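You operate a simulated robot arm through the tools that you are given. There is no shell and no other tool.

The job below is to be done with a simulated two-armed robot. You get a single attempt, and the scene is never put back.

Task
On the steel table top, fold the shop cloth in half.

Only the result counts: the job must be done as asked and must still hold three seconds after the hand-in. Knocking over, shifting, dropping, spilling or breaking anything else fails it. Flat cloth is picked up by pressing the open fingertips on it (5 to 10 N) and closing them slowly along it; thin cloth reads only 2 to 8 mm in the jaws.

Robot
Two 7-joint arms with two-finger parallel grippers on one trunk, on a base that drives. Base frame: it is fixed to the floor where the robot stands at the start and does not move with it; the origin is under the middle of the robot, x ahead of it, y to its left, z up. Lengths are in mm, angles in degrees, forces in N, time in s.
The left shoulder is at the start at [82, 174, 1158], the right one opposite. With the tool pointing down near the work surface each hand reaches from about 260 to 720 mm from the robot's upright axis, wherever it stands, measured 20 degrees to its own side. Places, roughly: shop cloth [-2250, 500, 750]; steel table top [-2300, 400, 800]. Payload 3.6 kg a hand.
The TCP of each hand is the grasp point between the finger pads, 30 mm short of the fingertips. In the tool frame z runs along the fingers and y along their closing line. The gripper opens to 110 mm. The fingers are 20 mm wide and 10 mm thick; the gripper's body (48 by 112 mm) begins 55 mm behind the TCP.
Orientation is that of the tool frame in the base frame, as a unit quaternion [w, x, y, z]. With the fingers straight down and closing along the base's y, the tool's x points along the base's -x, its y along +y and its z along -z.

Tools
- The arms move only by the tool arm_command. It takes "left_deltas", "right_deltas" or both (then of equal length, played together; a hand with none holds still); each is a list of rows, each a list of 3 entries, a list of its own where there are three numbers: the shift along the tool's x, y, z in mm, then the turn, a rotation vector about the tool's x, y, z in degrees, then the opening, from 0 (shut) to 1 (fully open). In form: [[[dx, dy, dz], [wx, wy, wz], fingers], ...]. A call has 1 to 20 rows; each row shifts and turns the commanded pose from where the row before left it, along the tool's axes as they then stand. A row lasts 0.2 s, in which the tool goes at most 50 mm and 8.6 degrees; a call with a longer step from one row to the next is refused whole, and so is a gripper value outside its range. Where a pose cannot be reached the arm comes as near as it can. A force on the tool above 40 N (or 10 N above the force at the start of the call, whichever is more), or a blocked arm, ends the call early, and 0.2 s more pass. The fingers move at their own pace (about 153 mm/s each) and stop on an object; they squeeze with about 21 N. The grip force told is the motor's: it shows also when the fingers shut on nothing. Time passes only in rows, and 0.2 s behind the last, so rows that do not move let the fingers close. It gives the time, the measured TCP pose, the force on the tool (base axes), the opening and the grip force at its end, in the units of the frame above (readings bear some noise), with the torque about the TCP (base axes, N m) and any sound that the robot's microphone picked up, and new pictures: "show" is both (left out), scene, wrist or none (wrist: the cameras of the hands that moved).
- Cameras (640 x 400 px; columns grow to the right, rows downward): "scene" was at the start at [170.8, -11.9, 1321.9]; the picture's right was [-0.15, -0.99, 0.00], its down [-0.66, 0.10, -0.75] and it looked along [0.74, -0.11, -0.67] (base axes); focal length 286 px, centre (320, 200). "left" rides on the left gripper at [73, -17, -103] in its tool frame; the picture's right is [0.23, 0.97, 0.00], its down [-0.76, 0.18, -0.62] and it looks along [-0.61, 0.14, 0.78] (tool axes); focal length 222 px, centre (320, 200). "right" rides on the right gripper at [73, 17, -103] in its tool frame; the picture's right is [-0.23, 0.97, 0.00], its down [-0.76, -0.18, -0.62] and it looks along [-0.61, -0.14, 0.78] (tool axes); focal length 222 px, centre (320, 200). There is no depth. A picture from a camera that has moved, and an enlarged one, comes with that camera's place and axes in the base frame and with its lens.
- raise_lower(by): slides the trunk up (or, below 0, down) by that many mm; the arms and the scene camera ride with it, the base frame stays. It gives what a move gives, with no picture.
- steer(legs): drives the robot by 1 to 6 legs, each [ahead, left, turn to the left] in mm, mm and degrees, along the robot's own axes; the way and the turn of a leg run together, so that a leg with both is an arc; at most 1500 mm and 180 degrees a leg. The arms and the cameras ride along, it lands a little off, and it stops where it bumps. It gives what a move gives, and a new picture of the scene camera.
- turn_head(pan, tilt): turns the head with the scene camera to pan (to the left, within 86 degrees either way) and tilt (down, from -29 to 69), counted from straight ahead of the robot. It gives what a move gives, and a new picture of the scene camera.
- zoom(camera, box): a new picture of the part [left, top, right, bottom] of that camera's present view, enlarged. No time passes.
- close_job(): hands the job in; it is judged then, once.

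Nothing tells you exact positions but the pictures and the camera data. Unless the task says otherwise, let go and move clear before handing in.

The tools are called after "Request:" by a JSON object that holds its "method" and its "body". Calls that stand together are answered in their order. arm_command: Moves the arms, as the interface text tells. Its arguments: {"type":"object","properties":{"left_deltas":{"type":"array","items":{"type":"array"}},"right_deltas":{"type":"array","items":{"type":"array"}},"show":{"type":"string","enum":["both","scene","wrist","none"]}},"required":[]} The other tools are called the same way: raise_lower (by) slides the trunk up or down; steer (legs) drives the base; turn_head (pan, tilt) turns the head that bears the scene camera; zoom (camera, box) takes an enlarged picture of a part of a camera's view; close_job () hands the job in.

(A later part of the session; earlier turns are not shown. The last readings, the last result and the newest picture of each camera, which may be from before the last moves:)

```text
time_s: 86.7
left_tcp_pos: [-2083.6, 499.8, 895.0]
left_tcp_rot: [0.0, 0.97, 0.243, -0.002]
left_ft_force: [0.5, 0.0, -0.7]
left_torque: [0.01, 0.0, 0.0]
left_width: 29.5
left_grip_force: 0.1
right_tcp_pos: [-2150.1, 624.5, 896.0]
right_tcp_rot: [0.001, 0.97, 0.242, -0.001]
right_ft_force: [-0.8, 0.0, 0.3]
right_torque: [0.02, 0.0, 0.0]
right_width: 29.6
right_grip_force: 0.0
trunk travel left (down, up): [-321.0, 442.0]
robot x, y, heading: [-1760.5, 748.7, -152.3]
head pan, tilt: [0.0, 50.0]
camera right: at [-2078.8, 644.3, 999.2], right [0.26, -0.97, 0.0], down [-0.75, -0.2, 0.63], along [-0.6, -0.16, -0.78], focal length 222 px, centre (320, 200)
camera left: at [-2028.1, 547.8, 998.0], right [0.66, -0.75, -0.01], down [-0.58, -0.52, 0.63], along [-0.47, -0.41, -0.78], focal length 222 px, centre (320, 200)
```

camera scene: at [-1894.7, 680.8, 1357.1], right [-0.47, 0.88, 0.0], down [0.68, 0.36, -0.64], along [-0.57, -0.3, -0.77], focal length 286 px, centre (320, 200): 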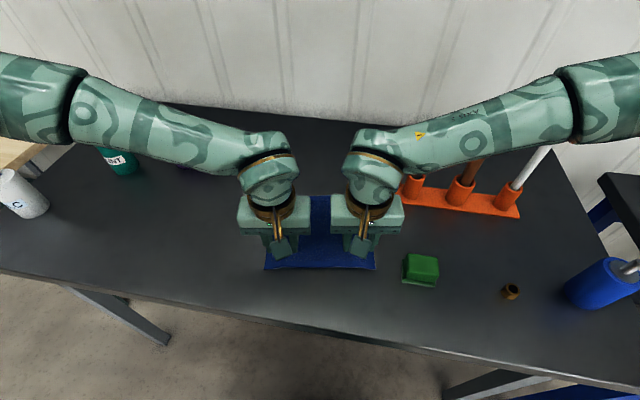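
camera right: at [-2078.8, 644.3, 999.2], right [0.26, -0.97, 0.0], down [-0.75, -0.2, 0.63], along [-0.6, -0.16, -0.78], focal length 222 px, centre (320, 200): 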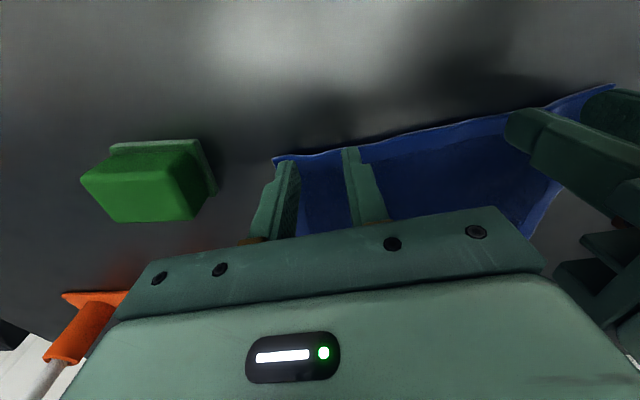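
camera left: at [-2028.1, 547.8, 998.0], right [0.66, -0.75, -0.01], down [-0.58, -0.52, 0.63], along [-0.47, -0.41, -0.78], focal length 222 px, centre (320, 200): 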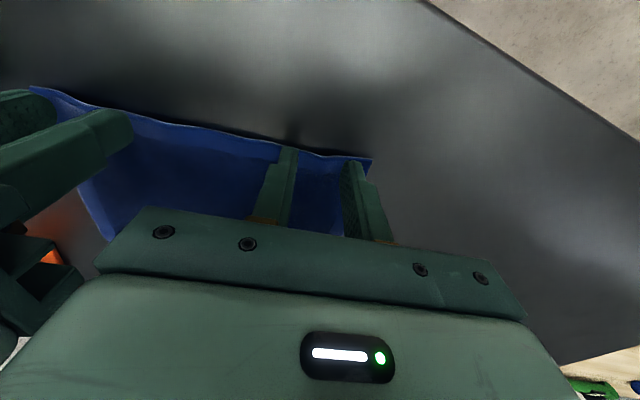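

Request:
{"method": "arm_command", "body": {"left_deltas": [[[3, 0, 4], [0, 0, 0], 0.27], [[0, 0, 4], [0, 0, 0], 0.27], [[0, 0, 2], [0, 0, 0], 0.27], [[0, 0, 0], [0, 0, 0], 0.27]], "right_deltas": [[[3, 0, 4], [0, 0, 0], 0.27], [[0, 0, 4], [0, 0, 0], 0.27], [[0, 0, 3], [0, 0, 0], 0.27], [[0, 0, 0], [0, 0, 0], 0.27]], "show": "none"}}

```text
time_s: 87.7
left_tcp_pos: [-2082.4, 500.6, 884.8]
left_tcp_rot: [-0.002, 0.97, 0.243, -0.004]
left_ft_force: [0.5, -0.5, 0.8]
left_torque: [-0.01, -0.01, 0.0]
left_width: 29.8
left_grip_force: 0.0
right_tcp_pos: [-2147.9, 625.1, 885.1]
right_tcp_rot: [0.001, 0.97, 0.242, -0.001]
right_ft_force: [0.2, 0.1, -0.2]
right_torque: [0.03, 0.03, 0.02]
right_width: 29.8
right_grip_force: 0.0
trunk travel left (down, up): [-321.0, 442.0]
robot x, y, heading: [-1765.0, 747.8, -152.0]
head pan, tilt: [0.0, 50.0]
```

Request:
{"method": "arm_command", "body": {"left_deltas": [[[0, 0, 1], [0, 0, 0], 0.27], [[0, 0, 0.5], [0, 0, 0], 0.27], [[0, 0, 0], [0, 0, 0], 0.27]], "right_deltas": [[[0, 0, 1.5], [0, 0, 0], 0.27], [[0, 0, 0.5], [0, 0, 0], 0.27], [[0, 0, 0], [0, 0, 0], 0.27]], "show": "wrist"}}

```text
time_s: 88.5
left_tcp_pos: [-2081.2, 501.9, 883.2]
left_tcp_rot: [-0.002, 0.97, 0.243, -0.003]
left_ft_force: [0.4, 0.7, 2.1]
left_torque: [0.0, 0.03, -0.02]
left_width: 29.7
left_grip_force: 0.1
right_tcp_pos: [-2147.3, 624.6, 882.8]
right_tcp_rot: [0.002, 0.97, 0.241, -0.002]
right_ft_force: [0.7, 1.6, 8.4]
right_torque: [0.04, 0.07, -0.03]
right_width: 30.0
right_grip_force: 0.3
trunk travel left (down, up): [-321.0, 442.0]
robot x, y, heading: [-1763.1, 751.1, -151.9]
head pan, tilt: [0.0, 50.0]
camera right: at [-2075.7, 645.5, 986.1], right [0.26, -0.97, 0.0], down [-0.75, -0.2, 0.63], along [-0.6, -0.16, -0.78], focal length 222 px, centre (320, 200)
camera left: at [-2025.5, 549.1, 986.9], right [0.66, -0.75, -0.01], down [-0.58, -0.52, 0.63], along [-0.47, -0.41, -0.78], focal length 222 px, centre (320, 200)
```

right: 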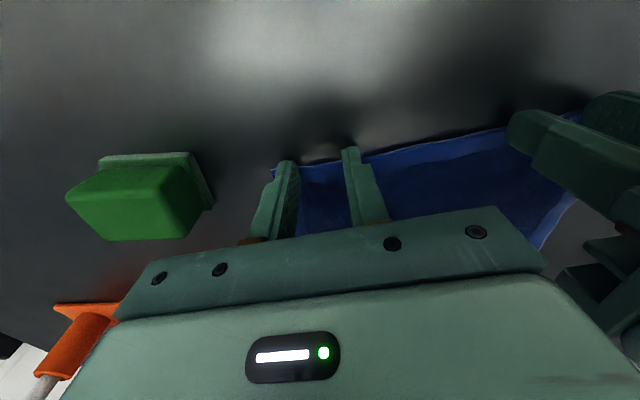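
left: 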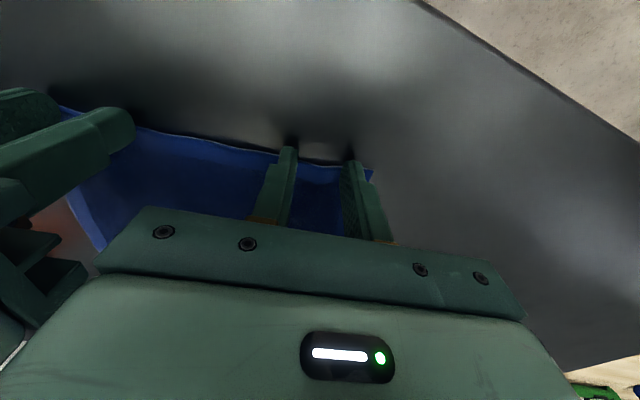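

The finger halves now stand over the hem. I press the left slightly more, then close slowly.

Request:
{"method": "arm_command", "body": {"left_deltas": [[[0, 0, 0.8], [0, 0, 0], 0.27], [[0, 0, 0], [0, 0, 0], 0.27]], "right_deltas": [[[0, 0, 0], [0, 0, 0], 0.27], [[0, 0, 0], [0, 0, 0], 0.27]], "show": "none"}}

```text
time_s: 89.1
left_tcp_pos: [-2082.0, 500.7, 882.1]
left_tcp_rot: [-0.002, 0.97, 0.244, -0.004]
left_ft_force: [0.2, 0.8, 6.0]
left_torque: [0.0, 0.02, 0.0]
left_width: 29.8
left_grip_force: 0.1
right_tcp_pos: [-2147.7, 625.3, 882.5]
right_tcp_rot: [0.003, 0.97, 0.241, -0.001]
right_ft_force: [0.3, -1.2, 8.6]
right_torque: [0.03, 0.08, 0.03]
right_width: 29.8
right_grip_force: 0.0
trunk travel left (down, up): [-321.0, 442.0]
robot x, y, heading: [-1761.8, 749.2, -152.0]
head pan, tilt: [0.0, 50.0]
```

Request:
{"method": "arm_command", "body": {"left_deltas": [[[0, 0, 0], [0, 0, 0], 0.25], [[0, 0, 0], [0, 0, 0], 0.23], [[0, 0, 0], [0, 0, 0], 0.21], [[0, 0, 0], [0, 0, 0], 0.19], [[0, 0, 0], [0, 0, 0], 0.17], [[0, 0, 0], [0, 0, 0], 0.15], [[0, 0, 0], [0, 0, 0], 0.13], [[0, 0, 0], [0, 0, 0], 0.11], [[0, 0, 0], [0, 0, 0], 0.09], [[0, 0, 0], [0, 0, 0], 0.07], [[0, 0, 0], [0, 0, 0], 0.05], [[0, 0, 0], [0, 0, 0], 0.03], [[0, 0, 0], [0, 0, 0], 0.01], [[0, 0, 0], [0, 0, 0], 0], [[0, 0, 0], [0, 0, 0], 0]], "right_deltas": [[[0, 0, 0], [0, 0, 0], 0.25], [[0, 0, 0], [0, 0, 0], 0.23], [[0, 0, 0], [0, 0, 0], 0.21], [[0, 0, 0], [0, 0, 0], 0.19], [[0, 0, 0], [0, 0, 0], 0.17], [[0, 0, 0], [0, 0, 0], 0.15], [[0, 0, 0], [0, 0, 0], 0.13], [[0, 0, 0], [0, 0, 0], 0.11], [[0, 0, 0], [0, 0, 0], 0.09], [[0, 0, 0], [0, 0, 0], 0.07], [[0, 0, 0], [0, 0, 0], 0.05], [[0, 0, 0], [0, 0, 0], 0.03], [[0, 0, 0], [0, 0, 0], 0.01], [[0, 0, 0], [0, 0, 0], 0], [[0, 0, 0], [0, 0, 0], 0]], "show": "wrist"}}

```text
time_s: 92.3
left_tcp_pos: [-2081.6, 501.3, 883.3]
left_tcp_rot: [-0.002, 0.97, 0.243, -0.003]
left_ft_force: [-0.6, 0.1, 5.4]
left_torque: [-0.04, 0.02, 0.01]
left_width: 3.4
left_grip_force: 21.1
right_tcp_pos: [-2147.2, 625.8, 882.9]
right_tcp_rot: [0.001, 0.97, 0.242, -0.003]
right_ft_force: [-1.6, 0.1, 9.1]
right_torque: [0.0, 0.1, 0.0]
right_width: 0.2
right_grip_force: 21.0
trunk travel left (down, up): [-321.0, 442.0]
robot x, y, heading: [-1757.3, 751.1, -152.0]
head pan, tilt: [0.0, 50.0]
camera right: at [-2075.5, 645.6, 986.0], right [0.26, -0.97, 0.0], down [-0.75, -0.2, 0.63], along [-0.6, -0.16, -0.78], focal length 222 px, centre (320, 200)
camera left: at [-2025.4, 549.0, 986.1], right [0.66, -0.75, -0.01], down [-0.58, -0.52, 0.63], along [-0.47, -0.41, -0.78], focal length 222 px, centre (320, 200)
```

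right: 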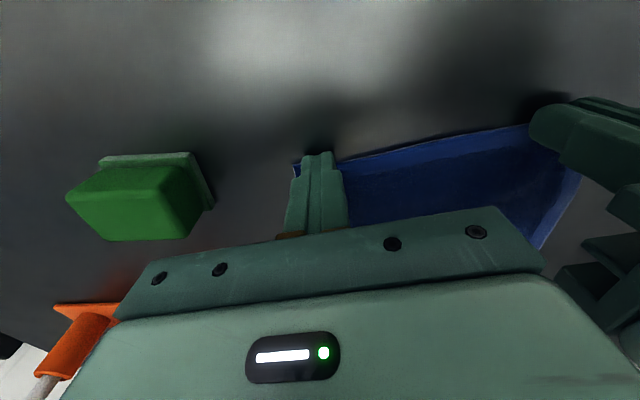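
left: 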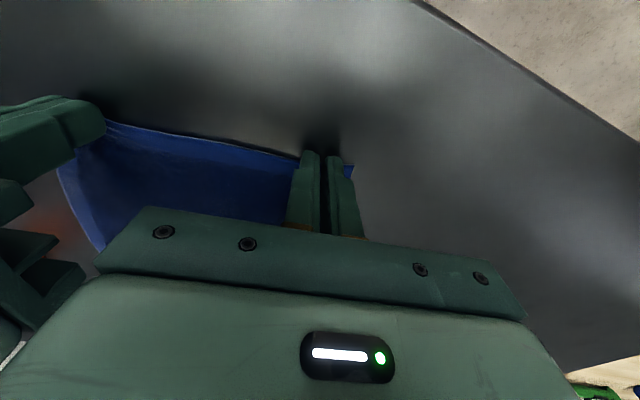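

The left has the hem (3.4 mm), the right missed. I redo the right with 4 mm more overlap.

Request:
{"method": "arm_command", "body": {"right_deltas": [[[0, 0, -6], [0, 0, 0], 0.0], [[0, 0, -2], [0, 0, 0], 0.15], [[-4.5, 0, 0], [0, 0, 0], 0.3], [[0, 0, 4], [0, 0, 0], 0.3], [[0, 0, 3], [0, 0, 0], 0.3], [[0, 0, 1], [0, 0, 0], 0.3], [[0, 0, 0], [0, 0, 0], 0.3]], "show": "wrist"}}

```text
time_s: 93.9
left_tcp_pos: [-2080.3, 500.4, 882.7]
left_tcp_rot: [-0.002, 0.97, 0.243, -0.004]
left_ft_force: [0.4, 0.1, 6.0]
left_torque: [-0.02, -0.01, 0.02]
left_width: 3.5
left_grip_force: 21.2
right_tcp_pos: [-2151.3, 624.7, 883.0]
right_tcp_rot: [0.002, 0.97, 0.242, -0.003]
right_ft_force: [-0.3, -0.2, 7.4]
right_torque: [0.03, 0.06, -0.03]
right_width: 33.1
right_grip_force: 0.4
trunk travel left (down, up): [-321.0, 442.0]
robot x, y, heading: [-1762.9, 748.3, -151.8]
head pan, tilt: [0.0, 50.0]
camera right: at [-2079.3, 643.7, 986.2], right [0.26, -0.97, 0.0], down [-0.75, -0.2, 0.63], along [-0.6, -0.16, -0.78], focal length 222 px, centre (320, 200)
```

right: 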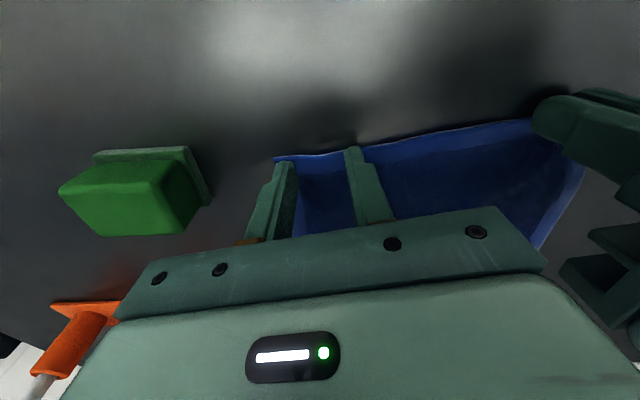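

Request:
{"method": "arm_command", "body": {"right_deltas": [[[0, 0, 0], [0, 0, 0], 0.28], [[0, 0, 0], [0, 0, 0], 0.26], [[0, 0, 0], [0, 0, 0], 0.24], [[0, 0, 0], [0, 0, 0], 0.22], [[0, 0, 0], [0, 0, 0], 0.2], [[0, 0, 0], [0, 0, 0], 0.18], [[0, 0, 0], [0, 0, 0], 0.16], [[0, 0, 0], [0, 0, 0], 0.14], [[0, 0, 0], [0, 0, 0], 0.12], [[0, 0, 0], [0, 0, 0], 0.1], [[0, 0, 0], [0, 0, 0], 0.08], [[0, 0, 0], [0, 0, 0], 0.06], [[0, 0, 0], [0, 0, 0], 0.04], [[0, 0, 0], [0, 0, 0], 0.02], [[0, 0, 0], [0, 0, 0], 0], [[0, 0, 0], [0, 0, 0], 0]], "show": "wrist"}}

```text
time_s: 97.3
left_tcp_pos: [-2081.4, 501.6, 882.5]
left_tcp_rot: [-0.003, 0.97, 0.243, -0.003]
left_ft_force: [-0.4, 2.0, 4.3]
left_torque: [0.06, 0.08, -0.03]
left_width: 3.5
left_grip_force: 21.0
right_tcp_pos: [-2150.1, 623.5, 884.0]
right_tcp_rot: [0.003, 0.97, 0.242, -0.002]
right_ft_force: [0.2, -2.4, 10.2]
right_torque: [-0.09, 0.03, 0.0]
right_width: 4.0
right_grip_force: 21.2
trunk travel left (down, up): [-321.0, 442.0]
robot x, y, heading: [-1762.4, 750.4, -151.9]
head pan, tilt: [0.0, 50.0]
camera right: at [-2079.2, 643.8, 986.0], right [0.26, -0.97, 0.0], down [-0.75, -0.2, 0.63], along [-0.6, -0.16, -0.78], focal length 222 px, centre (320, 200)
```

right: 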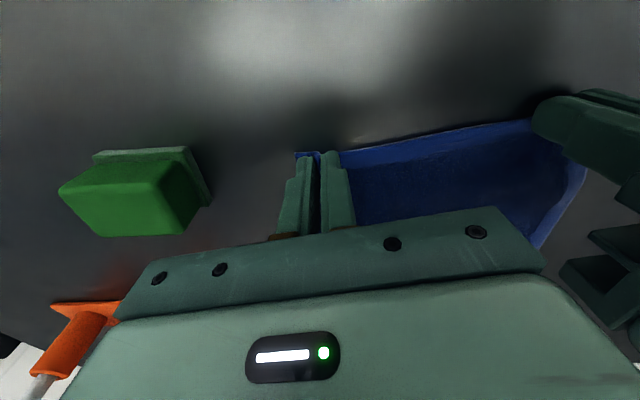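

Both hands hold the hem with only about 11 mm overlap. I lift it along the first half of the arc.

Request:
{"method": "arm_command", "body": {"left_deltas": [[[-1.2, 0, -11.5], [0, 0, 0], 0], [[-3.5, 0, -11.1], [0, 0, 0], 0], [[-5.7, 0, -10.4], [0, 0, 0], 0], [[-7.7, 0, -9.4], [0, 0, 0], 0], [[-9.5, 0, -8.1], [0, 0, 0], 0], [[-11, 0, -6.6], [0, 0, 0], 0], [[-12.2, 0, -4.9], [0, 0, 0], 0], [[-13, 0, -3], [0, 0, 0], 0], [[-13.4, 0, -1], [0, 0, 0], 0]], "right_deltas": [[[-1.2, 0, -11.5], [0, 0, 0], 0], [[-3.5, 0, -11.1], [0, 0, 0], 0], [[-5.7, 0, -10.4], [0, 0, 0], 0], [[-7.7, 0, -9.4], [0, 0, 0], 0], [[-9.5, 0, -8.1], [0, 0, 0], 0], [[-11, 0, -6.6], [0, 0, 0], 0], [[-12.2, 0, -4.9], [0, 0, 0], 0], [[-13, 0, -3], [0, 0, 0], 0], [[-13.4, 0, -1], [0, 0, 0], 0]], "show": "both"}}

Request:
{"method": "zoom", "body": {"camera": "scene", "box": [230, 160, 410, 272]}}

```text
time_s: 99.3
left_tcp_pos: [-2149.9, 464.4, 948.7]
left_tcp_rot: [-0.001, 0.97, 0.243, -0.003]
left_ft_force: [-2.1, 2.7, -0.5]
left_torque: [0.09, 0.04, -0.02]
left_width: 3.5
left_grip_force: 21.3
right_tcp_pos: [-2219.9, 587.5, 947.8]
right_tcp_rot: [0.002, 0.97, 0.243, 0.0]
right_ft_force: [1.5, -2.5, 0.7]
right_torque: [-0.08, -0.03, 0.03]
right_width: 3.7
right_grip_force: 21.8
trunk travel left (down, up): [-321.0, 442.0]
robot x, y, heading: [-1763.3, 747.9, -151.9]
head pan, tilt: [0.0, 50.0]
camera scene: at [-1894.9, 680.6, 1357.1], right [-0.47, 0.88, 0.0], down [0.68, 0.36, -0.64], along [-0.57, -0.3, -0.77], focal length 286 px, centre (320, 200)
camera right: at [-2148.3, 606.9, 1051.7], right [0.26, -0.97, 0.0], down [-0.75, -0.2, 0.62], along [-0.6, -0.16, -0.78], focal length 222 px, centre (320, 200)
camera left: at [-2093.8, 512.5, 1052.1], right [0.66, -0.75, -0.01], down [-0.58, -0.52, 0.63], along [-0.47, -0.41, -0.78], focal length 222 px, centre (320, 200)
```

scene: 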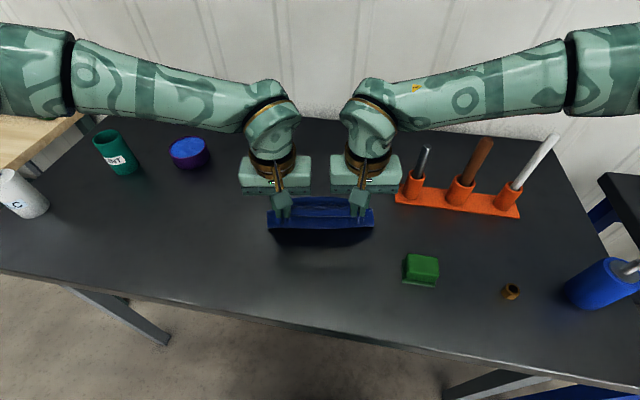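
right: 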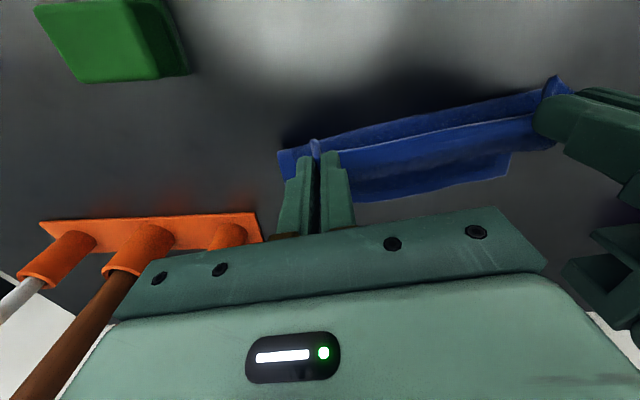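
left: 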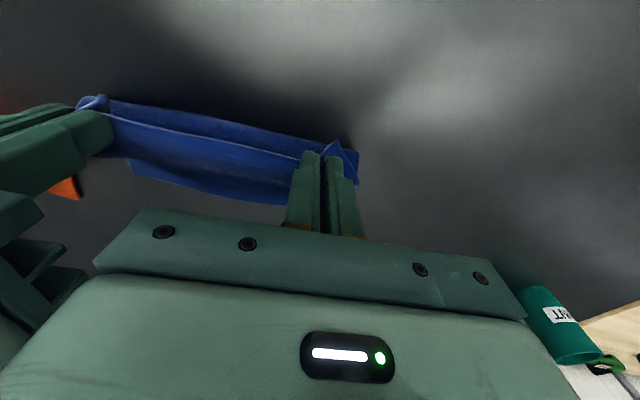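

```text
3.56 times, centred on (320, 216) of scene
camera zoom: at [-1894.9, 680.6, 1357.1], right [-0.47, 0.88, 0.0], down [0.68, 0.36, -0.64], along [-0.57, -0.3, -0.77], focal length 1017 px, centre (320, 143)
```

zoom: 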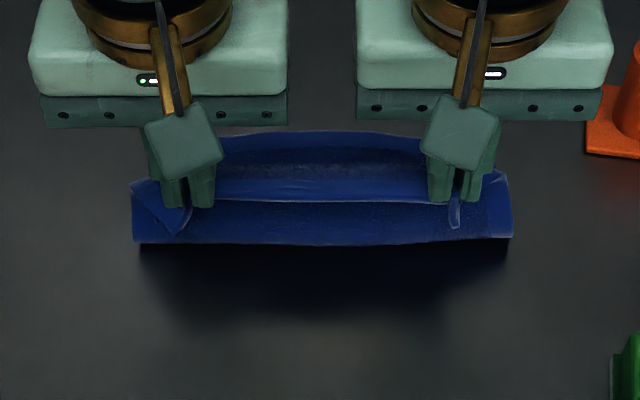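

The far edge is still in place (about 418–427 mm). I carry the hem over along the second half of the arc, staying slightly slack.

Request:
{"method": "arm_command", "body": {"left_deltas": [[[-13.4, 0, 1], [0, 0, 0], 0], [[-13, 0, 3], [0, 0, 0], 0], [[-12.2, 0, 4.9], [0, 0, 0], 0], [[-11, 0, 6.6], [0, 0, 0], 0], [[-9.5, 0, 8.1], [0, 0, 0], 0], [[-7.7, 0, 9.4], [0, 0, 0], 0], [[-5.7, 0, 9.5], [0, 0, 0], 0], [[-3, 0, 7], [0, 0, 0], 0], [[0, 0, 0], [0, 0, 0], 0]], "right_deltas": [[[-13.4, 0, 1], [0, 0, 0], 0], [[-13, 0, 3], [0, 0, 0], 0], [[-12.2, 0, 4.9], [0, 0, 0], 0], [[-11, 0, 6.6], [0, 0, 0], 0], [[-9.5, 0, 8.1], [0, 0, 0], 0], [[-7.7, 0, 9.4], [0, 0, 0], 0], [[-5.7, 0, 9.5], [0, 0, 0], 0], [[-2, 0, 7], [0, 0, 0], 0], [[0, 0, 0], [0, 0, 0], 0]], "show": "both"}}

Request:
{"method": "zoom", "body": {"camera": "scene", "box": [230, 130, 410, 242]}}

Request:
{"method": "zoom", "body": {"camera": "right", "box": [220, 20, 620, 250]}}

Request:
{"method": "zoom", "body": {"camera": "left", "box": [20, 20, 420, 250]}}

```text
time_s: 101.3
left_tcp_pos: [-2215.5, 429.4, 900.4]
left_tcp_rot: [-0.002, 0.97, 0.244, -0.003]
left_ft_force: [-1.8, 2.9, -0.5]
left_torque: [0.09, 0.04, -0.03]
left_width: 3.2
left_grip_force: 20.9
right_tcp_pos: [-2285.8, 552.1, 899.6]
right_tcp_rot: [0.001, 0.97, 0.243, -0.002]
right_ft_force: [0.9, -3.0, 0.1]
right_torque: [-0.1, -0.05, 0.04]
right_width: 3.7
right_grip_force: 20.5
trunk travel left (down, up): [-321.0, 442.0]
robot x, y, heading: [-1759.9, 752.0, -152.1]
head pan, tilt: [0.0, 50.0]
camera scene: at [-1894.4, 680.9, 1357.2], right [-0.47, 0.88, 0.0], down [0.68, 0.36, -0.64], along [-0.57, -0.3, -0.77], focal length 286 px, centre (320, 200)
camera right: at [-2213.5, 572.0, 1002.6], right [0.26, -0.97, 0.0], down [-0.75, -0.2, 0.63], along [-0.6, -0.16, -0.78], focal length 222 px, centre (320, 200)
camera left: at [-2160.6, 477.1, 1003.1], right [0.66, -0.75, -0.01], down [-0.58, -0.52, 0.63], along [-0.47, -0.41, -0.78], focal length 222 px, centre (320, 200)
```

scene: 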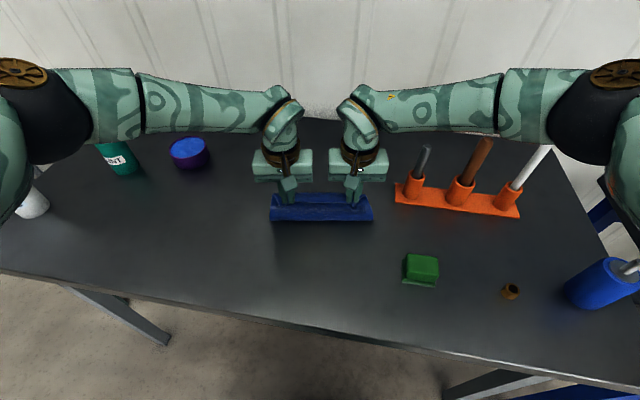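
right: 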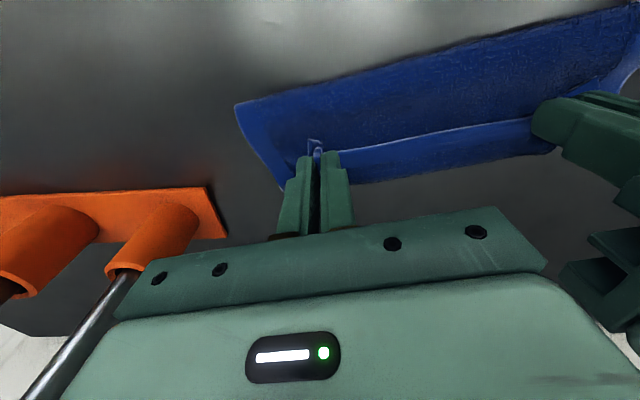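
left: 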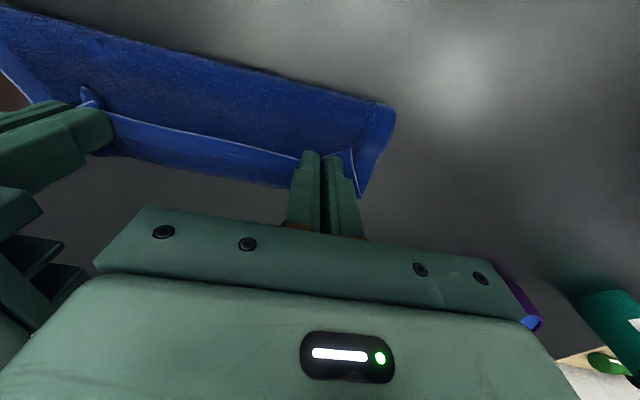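

```text
3.56 times, centred on (320, 186) of scene
camera zoom: at [-1894.4, 680.9, 1357.2], right [-0.47, 0.88, 0.0], down [0.68, 0.36, -0.64], along [-0.57, -0.3, -0.77], focal length 1017 px, centre (320, 250)
```

zoom: 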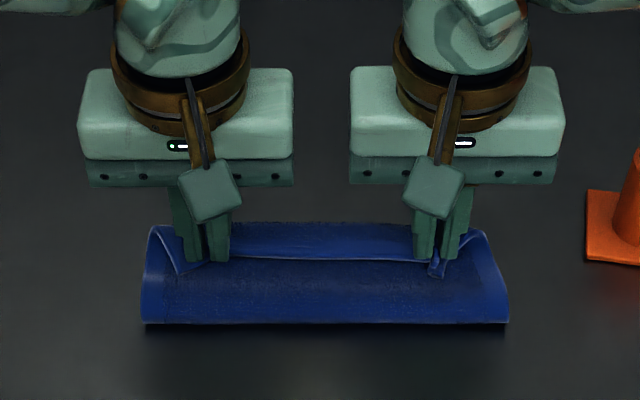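

```text
1.60 times, centred on (420, 135) of right
camera zoom: at [-2213.5, 572.0, 1002.6], right [0.26, -0.97, 0.0], down [-0.75, -0.2, 0.63], along [-0.6, -0.16, -0.78], focal length 355 px, centre (160, 304)
```

zoom: 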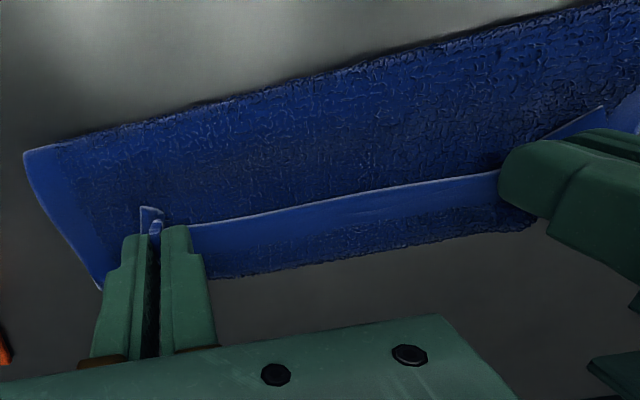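

```text
1.60 times, centred on (220, 135) of left
camera zoom: at [-2160.6, 477.1, 1003.1], right [0.66, -0.75, -0.01], down [-0.58, -0.52, 0.63], along [-0.47, -0.41, -0.78], focal length 355 px, centre (480, 304)
```

zoom: 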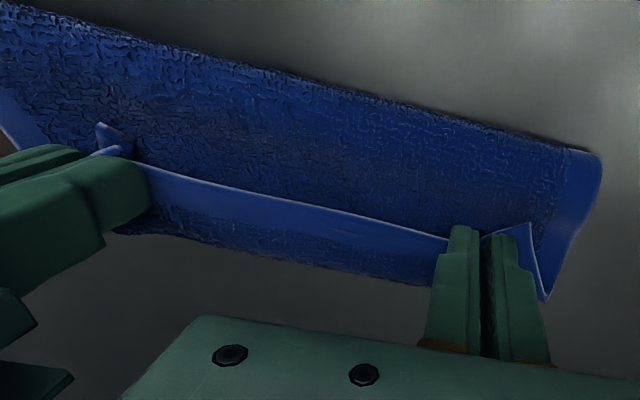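

The fold is much better: only about 25–30 mm of hem turns back, but the fold line sits near 353 mm and should be near 340 mm. I ease the hands back 24 mm while slightly raised, so the fold rolls back, then lower again.

Request:
{"method": "arm_command", "body": {"left_deltas": [[[2, 0, -8], [0, 0, 0], 0], [[5, 0, -6], [0, 0, 0], 0], [[6, 0, 0], [0, 0, 0], 0], [[6, 0, 3], [0, 0, 0], 0], [[5, 0, 6], [0, 0, 0], 0], [[0, 0, 6], [0, 0, 0], 0], [[0, 0, 0], [0, 0, 0], 0]], "right_deltas": [[[2, 0, -8], [0, 0, 0], 0], [[5, 0, -6], [0, 0, 0], 0], [[7, 0, 0], [0, 0, 0], 0], [[7, 0, 3], [0, 0, 0], 0], [[6, 0, 6], [0, 0, 0], 0], [[0, 0, 6], [0, 0, 0], 0], [[0, 0, 0], [0, 0, 0], 0]], "show": "none"}}

Request:
{"method": "zoom", "body": {"camera": "scene", "box": [230, 130, 410, 242]}}

Request:
{"method": "zoom", "body": {"camera": "right", "box": [220, 20, 620, 250]}}

Request:
{"method": "zoom", "body": {"camera": "left", "box": [20, 20, 420, 250]}}

```text
time_s: 102.9
left_tcp_pos: [-2194.2, 439.0, 898.4]
left_tcp_rot: [-0.002, 0.97, 0.244, -0.004]
left_ft_force: [-1.6, 3.5, -0.3]
left_torque: [0.1, 0.08, -0.03]
left_width: 3.6
left_grip_force: 20.8
right_tcp_pos: [-2261.8, 563.7, 898.1]
right_tcp_rot: [0.002, 0.97, 0.242, -0.002]
right_ft_force: [2.1, -3.6, -0.1]
right_torque: [-0.09, -0.01, 0.02]
right_width: 3.8
right_grip_force: 21.5
trunk travel left (down, up): [-321.0, 442.0]
robot x, y, heading: [-1764.4, 749.3, -151.9]
head pan, tilt: [0.0, 50.0]
```

```text
3.56 times, centred on (320, 186) of scene
camera zoom: at [-1894.4, 680.9, 1357.2], right [-0.47, 0.88, 0.0], down [0.68, 0.36, -0.64], along [-0.57, -0.3, -0.77], focal length 1017 px, centre (320, 250)
```

zoom: 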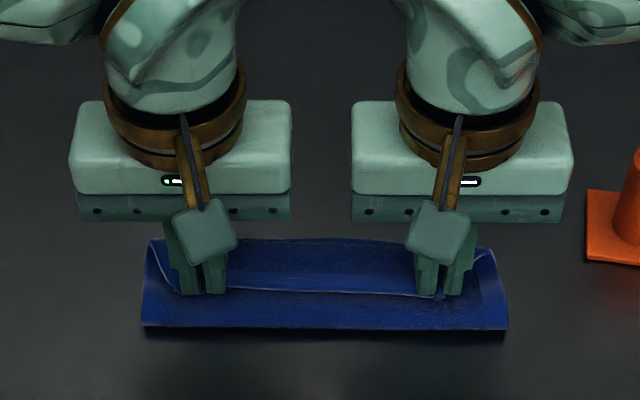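

```text
1.60 times, centred on (420, 135) of right
camera zoom: at [-2189.6, 584.9, 1001.6], right [0.26, -0.97, 0.0], down [-0.75, -0.2, 0.63], along [-0.6, -0.16, -0.78], focal length 355 px, centre (160, 304)
```

zoom: 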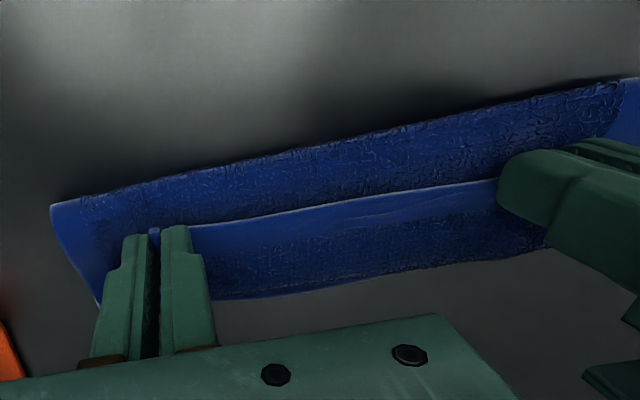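

```text
1.60 times, centred on (220, 135) of left
camera zoom: at [-2139.2, 487.7, 1001.9], right [0.66, -0.75, -0.01], down [-0.58, -0.52, 0.63], along [-0.47, -0.41, -0.78], focal length 355 px, centre (480, 304)
```

zoom: 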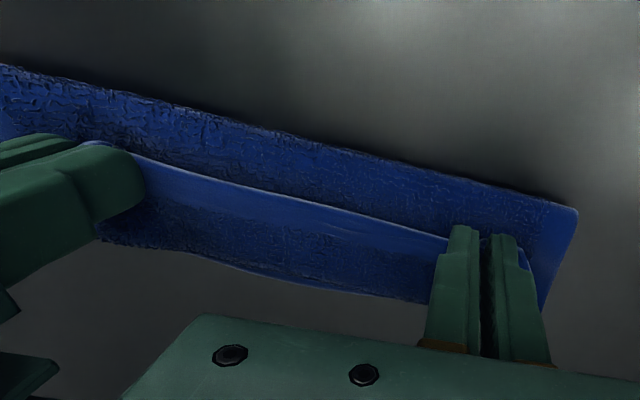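

Moving back only lengthens the turned hem. A better way: with this grip the hem lies naturally when the hands move toward me, so I'll lift the cloth to hang, lay its lower half down moving away from me, then bring the held hem back toward me on top. I raise the cloth until it hangs free.

Request:
{"method": "arm_command", "body": {"left_deltas": [[[0, 0, -10], [0, 0, 0], 0], [[0, 0, -10], [0, 0, 0], 0], [[0, 0, -10], [0, 0, 0], 0], [[0, 0, -11], [0, 0, 0], 0], [[0, 0, -11], [0, 0, 0], 0], [[0, 0, -11], [0, 0, 0], 0], [[0, 0, -11], [0, 0, 0], 0], [[0, 0, -11], [0, 0, 0], 0], [[5, 0, -11], [0, 0, 0], 0], [[5, 0, -11], [0, 0, 0], 0], [[8, 0, -11], [0, 0, 0], 0], [[8, 0, -11], [0, 0, 0], 0], [[8, 0, -11], [0, 0, 0], 0], [[8, 0, -11], [0, 0, 0], 0], [[8, 0, -11], [0, 0, 0], 0], [[8, 0, -3], [0, 0, 0], 0], [[8, 0, 0], [0, 0, 0], 0], [[8, 0, 0], [0, 0, 0], 0], [[0, 0, 0], [0, 0, 0], 0], [[0, 0, 0], [0, 0, 0], 0]], "right_deltas": [[[0, 0, -10], [0, 0, 0], 0], [[0, 0, -10], [0, 0, 0], 0], [[0, 0, -10], [0, 0, 0], 0], [[0, 0, -11], [0, 0, 0], 0], [[0, 0, -11], [0, 0, 0], 0], [[0, 0, -11], [0, 0, 0], 0], [[0, 0, -11], [0, 0, 0], 0], [[0, 0, -11], [0, 0, 0], 0], [[5, 0, -11], [0, 0, 0], 0], [[5, 0, -11], [0, 0, 0], 0], [[8, 0, -11], [0, 0, 0], 0], [[8, 0, -11], [0, 0, 0], 0], [[8, 0, -11], [0, 0, 0], 0], [[8, 0, -11], [0, 0, 0], 0], [[8, 0, -11], [0, 0, 0], 0], [[8, 0, -3], [0, 0, 0], 0], [[8, 0, 0], [0, 0, 0], 0], [[8, 0, 0], [0, 0, 0], 0], [[0, 0, 0], [0, 0, 0], 0], [[0, 0, 0], [0, 0, 0], 0]], "show": "both"}}

```text
time_s: 107.1
left_tcp_pos: [-2127.6, 474.4, 1064.0]
left_tcp_rot: [-0.002, 0.97, 0.243, -0.002]
left_ft_force: [-1.7, 4.7, -0.1]
left_torque: [0.1, 0.07, -0.04]
left_width: 3.3
left_grip_force: 21.0
right_tcp_pos: [-2195.7, 599.5, 1062.3]
right_tcp_rot: [0.003, 0.97, 0.242, -0.001]
right_ft_force: [2.3, -4.4, -0.1]
right_torque: [-0.13, -0.06, 0.02]
right_width: 3.7
right_grip_force: 20.9
trunk travel left (down, up): [-321.0, 442.0]
robot x, y, heading: [-1764.1, 751.0, -152.0]
head pan, tilt: [0.0, 50.0]
camera scene: at [-1894.4, 680.9, 1357.2], right [-0.47, 0.88, 0.0], down [0.68, 0.36, -0.64], along [-0.57, -0.3, -0.77], focal length 286 px, centre (320, 200)
camera right: at [-2124.0, 620.3, 1166.5], right [0.26, -0.97, 0.0], down [-0.75, -0.2, 0.63], along [-0.6, -0.16, -0.78], focal length 222 px, centre (320, 200)
camera left: at [-2072.4, 522.8, 1166.5], right [0.66, -0.75, -0.01], down [-0.58, -0.52, 0.63], along [-0.47, -0.41, -0.78], focal length 222 px, centre (320, 200)
```

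scene: 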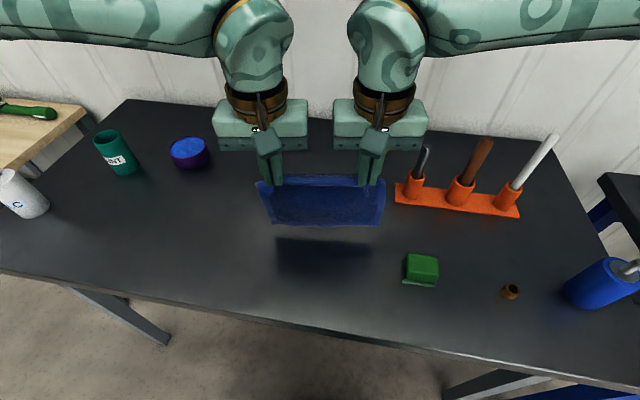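
right: 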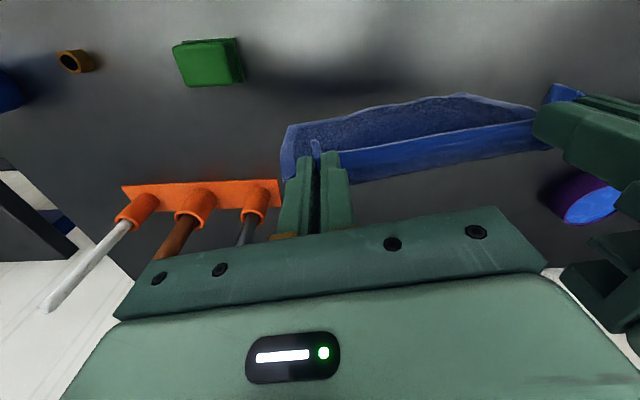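
left: 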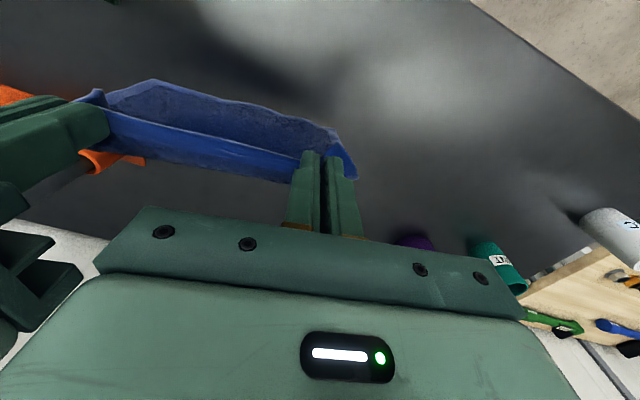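

The cloth hangs freely, its lower edge just above the table. I move back 40 mm and lower until the lower edge touches.

Request:
{"method": "arm_command", "body": {"left_deltas": [[[8, 0, 0], [0, 0, 0], 0], [[10, 0, 0], [0, 0, 0], 0], [[10, 0, 0], [0, 0, 0], 0], [[8, 0, 0], [0, 0, 0], 0], [[4, 0, 0], [0, 0, 0], 0], [[0, 0, 5], [0, 0, 0], 0], [[0, 0, 5], [0, 0, 0], 0], [[0, 0, 0], [0, 0, 0], 0], [[0, 0, 0], [0, 0, 0], 0]], "right_deltas": [[[8, 0, 0], [0, 0, 0], 0], [[10, 0, 0], [0, 0, 0], 0], [[10, 0, 0], [0, 0, 0], 0], [[8, 0, 0], [0, 0, 0], 0], [[4, 0, 0], [0, 0, 0], 0], [[0, 0, 5], [0, 0, 0], 0], [[0, 0, 5], [0, 0, 0], 0], [[0, 0, 0], [0, 0, 0], 0], [[0, 0, 0], [0, 0, 0], 0]], "show": "both"}}

Request:
{"method": "zoom", "body": {"camera": "scene", "box": [220, 140, 420, 264]}}

```text
time_s: 109.1
left_tcp_pos: [-2092.6, 492.8, 1053.2]
left_tcp_rot: [-0.001, 0.97, 0.243, -0.004]
left_ft_force: [-2.9, 3.8, -0.3]
left_torque: [0.09, 0.05, -0.03]
left_width: 3.6
left_grip_force: 20.8
right_tcp_pos: [-2161.2, 618.6, 1053.5]
right_tcp_rot: [0.002, 0.97, 0.243, -0.002]
right_ft_force: [1.5, -3.8, 0.2]
right_torque: [-0.16, -0.07, 0.02]
right_width: 3.6
right_grip_force: 21.3
trunk travel left (down, up): [-321.0, 442.0]
robot x, y, heading: [-1762.6, 748.4, -151.9]
head pan, tilt: [0.0, 50.0]
camera scene: at [-1894.5, 680.8, 1357.2], right [-0.47, 0.88, 0.0], down [0.68, 0.36, -0.64], along [-0.57, -0.3, -0.77], focal length 286 px, centre (320, 200)
camera right: at [-2089.1, 638.9, 1156.1], right [0.26, -0.97, 0.0], down [-0.75, -0.2, 0.63], along [-0.6, -0.16, -0.78], focal length 222 px, centre (320, 200)
camera left: at [-2037.3, 541.9, 1156.3], right [0.66, -0.75, -0.01], down [-0.58, -0.52, 0.63], along [-0.47, -0.41, -0.78], focal length 222 px, centre (320, 200)
```

scene: 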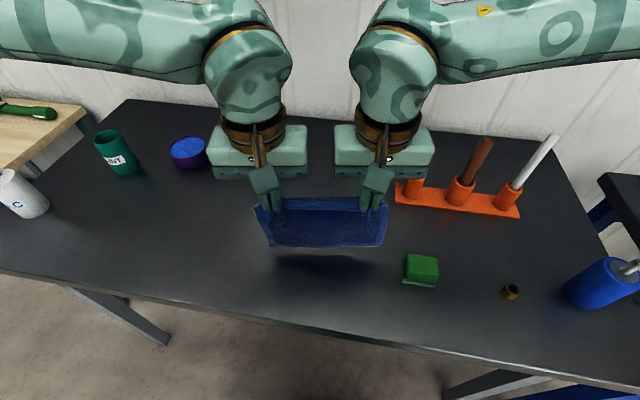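
right: 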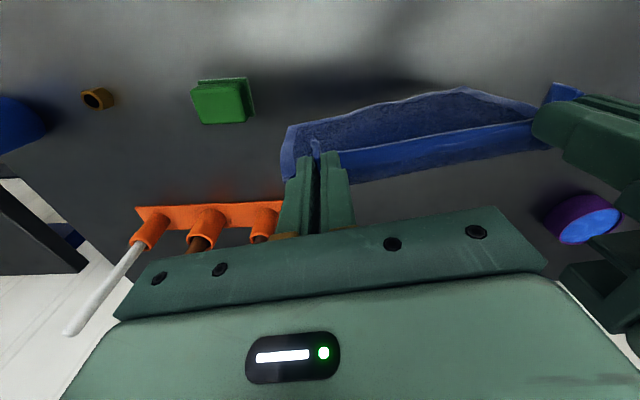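
left: 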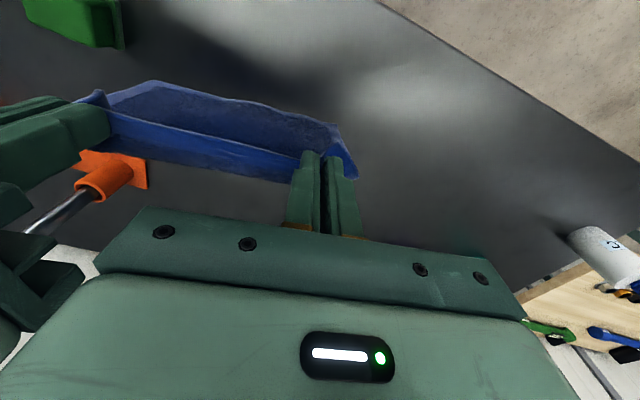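

```text
3.20 times, centred on (320, 202) of scene
camera zoom: at [-1894.5, 680.8, 1357.2], right [-0.47, 0.88, 0.0], down [0.68, 0.36, -0.64], along [-0.57, -0.3, -0.77], focal length 915 px, centre (320, 194)
```

zoom: 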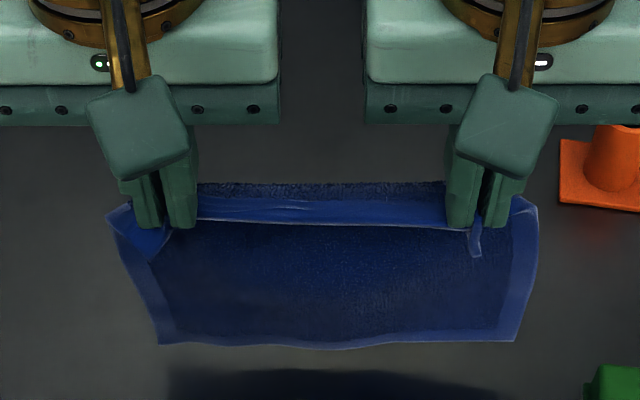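

The lower edge hangs about 13 mm above the table at about 287 mm. I lower to touch and move forward so the lower edge trails behind on the table.

Request:
{"method": "arm_command", "body": {"left_deltas": [[[0, 0, 6], [0, 0, 0], 0], [[0, 0, 6], [0, 0, 0], 0], [[-6, 0, 4], [0, 0, 0], 0], [[-8, 0, 4], [0, 0, 0], 0], [[-8, 0, 4], [0, 0, 0], 0], [[-8, 0, 4], [0, 0, 0], 0], [[-8, 0, 4], [0, 0, 0], 0], [[-8, 0, 4], [0, 0, 0], 0]], "right_deltas": [[[0, 0, 6], [0, 0, 0], 0], [[0, 0, 6], [0, 0, 0], 0], [[-6, 0, 4], [0, 0, 0], 0], [[-8, 0, 4], [0, 0, 0], 0], [[-8, 0, 4], [0, 0, 0], 0], [[-8, 0, 4], [0, 0, 0], 0], [[-8, 0, 4], [0, 0, 0], 0], [[-8, 0, 4], [0, 0, 0], 0]], "show": "both"}}

Request:
{"method": "zoom", "body": {"camera": "scene", "box": [220, 140, 420, 264]}}

```text
time_s: 110.9
left_tcp_pos: [-2134.6, 471.1, 1018.6]
left_tcp_rot: [-0.002, 0.97, 0.243, -0.003]
left_ft_force: [-1.2, 5.8, -0.5]
left_torque: [0.16, 0.08, -0.01]
left_width: 3.3
left_grip_force: 21.2
right_tcp_pos: [-2202.1, 597.1, 1016.8]
right_tcp_rot: [0.001, 0.97, 0.242, -0.001]
right_ft_force: [2.4, -5.4, 0.0]
right_torque: [-0.15, -0.02, 0.0]
right_width: 3.8
right_grip_force: 21.0
trunk travel left (down, up): [-321.0, 442.0]
robot x, y, heading: [-1762.8, 749.1, -151.9]
head pan, tilt: [0.0, 50.0]
camera scene: at [-1894.8, 680.6, 1357.1], right [-0.47, 0.88, 0.0], down [0.68, 0.36, -0.64], along [-0.57, -0.3, -0.77], focal length 286 px, centre (320, 200)
camera right: at [-2130.3, 617.0, 1120.2], right [0.26, -0.97, 0.0], down [-0.75, -0.2, 0.63], along [-0.6, -0.16, -0.78], focal length 222 px, centre (320, 200)
camera left: at [-2078.6, 519.5, 1120.3], right [0.66, -0.75, -0.01], down [-0.58, -0.52, 0.63], along [-0.47, -0.41, -0.78], focal length 222 px, centre (320, 200)
```

scene: 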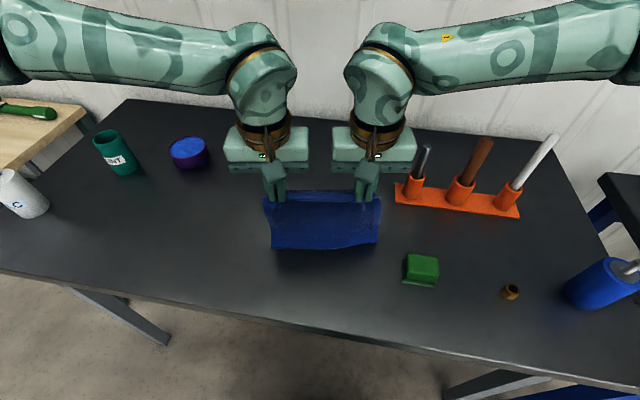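
right: 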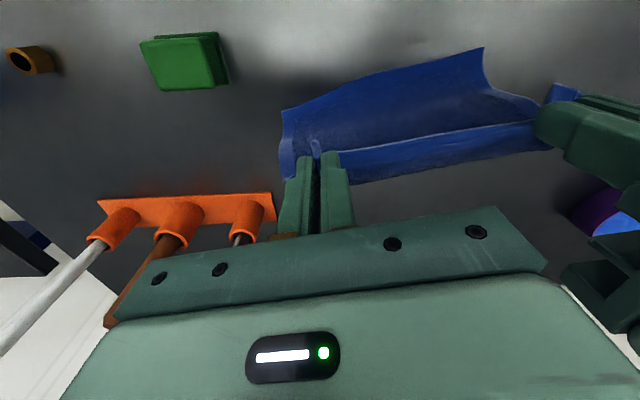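
left: 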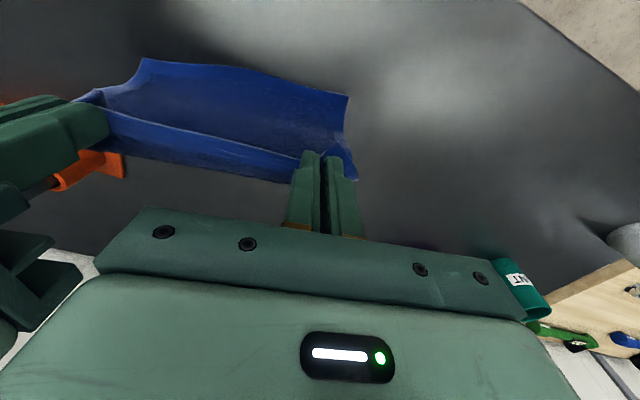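

```text
3.20 times, centred on (320, 202) of scene
camera zoom: at [-1894.8, 680.6, 1357.1], right [-0.47, 0.88, 0.0], down [0.68, 0.36, -0.64], along [-0.57, -0.3, -0.77], focal length 915 px, centre (320, 194)
```

zoom: 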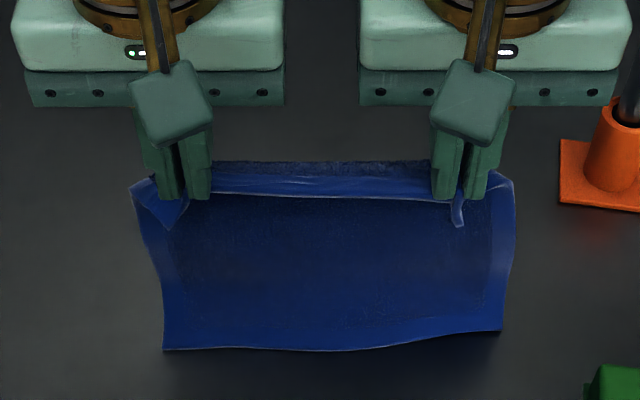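

The lower half now trails toward me (edge at about 291 mm left, 304 mm right). I keep moving forward and down to lay the lower half, leading a little with the right hand to match the edge's slight slant.

Request:
{"method": "arm_command", "body": {"left_deltas": [[[-7, 0, 6], [0, 0, 0], 0], [[-7, 0, 6], [0, 0, 0], 0], [[-8, 0, 6], [0, 0, 0], 0], [[-8, 0, 6], [0, 0, 0], 0], [[-8, 0, 6], [0, 0, 0], 0]], "right_deltas": [[[-9, 0, 6], [0, 0, 0], 0], [[-9, 0, 6], [0, 0, 0], 0], [[-10, 0, 6], [0, 0, 0], 0], [[-10, 0, 6], [0, 0, 0], 0], [[-9, 0, 6], [0, 0, 0], 0]], "show": "scene"}}

Request:
{"method": "zoom", "body": {"camera": "scene", "box": [220, 140, 420, 264]}}

```text
time_s: 112.1
left_tcp_pos: [-2168.4, 452.8, 986.7]
left_tcp_rot: [-0.002, 0.97, 0.243, -0.004]
left_ft_force: [-3.5, 4.8, 0.0]
left_torque: [0.17, 0.1, -0.07]
left_width: 3.1
left_grip_force: 20.9
right_tcp_pos: [-2243.6, 576.0, 987.2]
right_tcp_rot: [0.001, 0.97, 0.242, -0.001]
right_ft_force: [2.9, -5.4, 0.4]
right_torque: [-0.08, -0.12, 0.02]
right_width: 3.6
right_grip_force: 20.6
trunk travel left (down, up): [-321.0, 442.0]
robot x, y, heading: [-1763.1, 749.0, -151.9]
head pan, tilt: [0.0, 50.0]
camera scene: at [-1894.9, 680.6, 1357.1], right [-0.47, 0.88, 0.0], down [0.68, 0.36, -0.64], along [-0.57, -0.3, -0.77], focal length 286 px, centre (320, 200)
```

scene: 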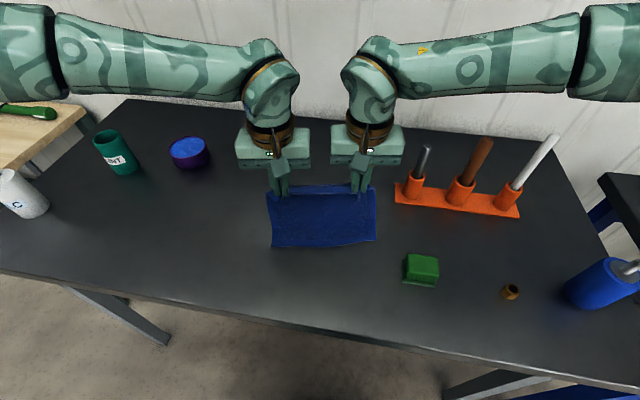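

```text
3.20 times, centred on (320, 202) of scene
camera zoom: at [-1894.9, 680.6, 1357.1], right [-0.47, 0.88, 0.0], down [0.68, 0.36, -0.64], along [-0.57, -0.3, -0.77], focal length 915 px, centre (320, 194)
```

zoom: 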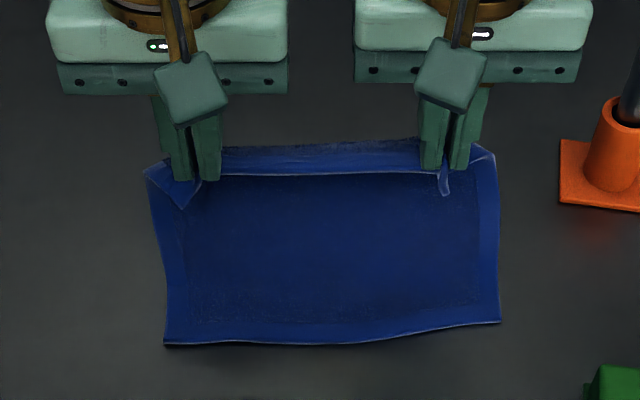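

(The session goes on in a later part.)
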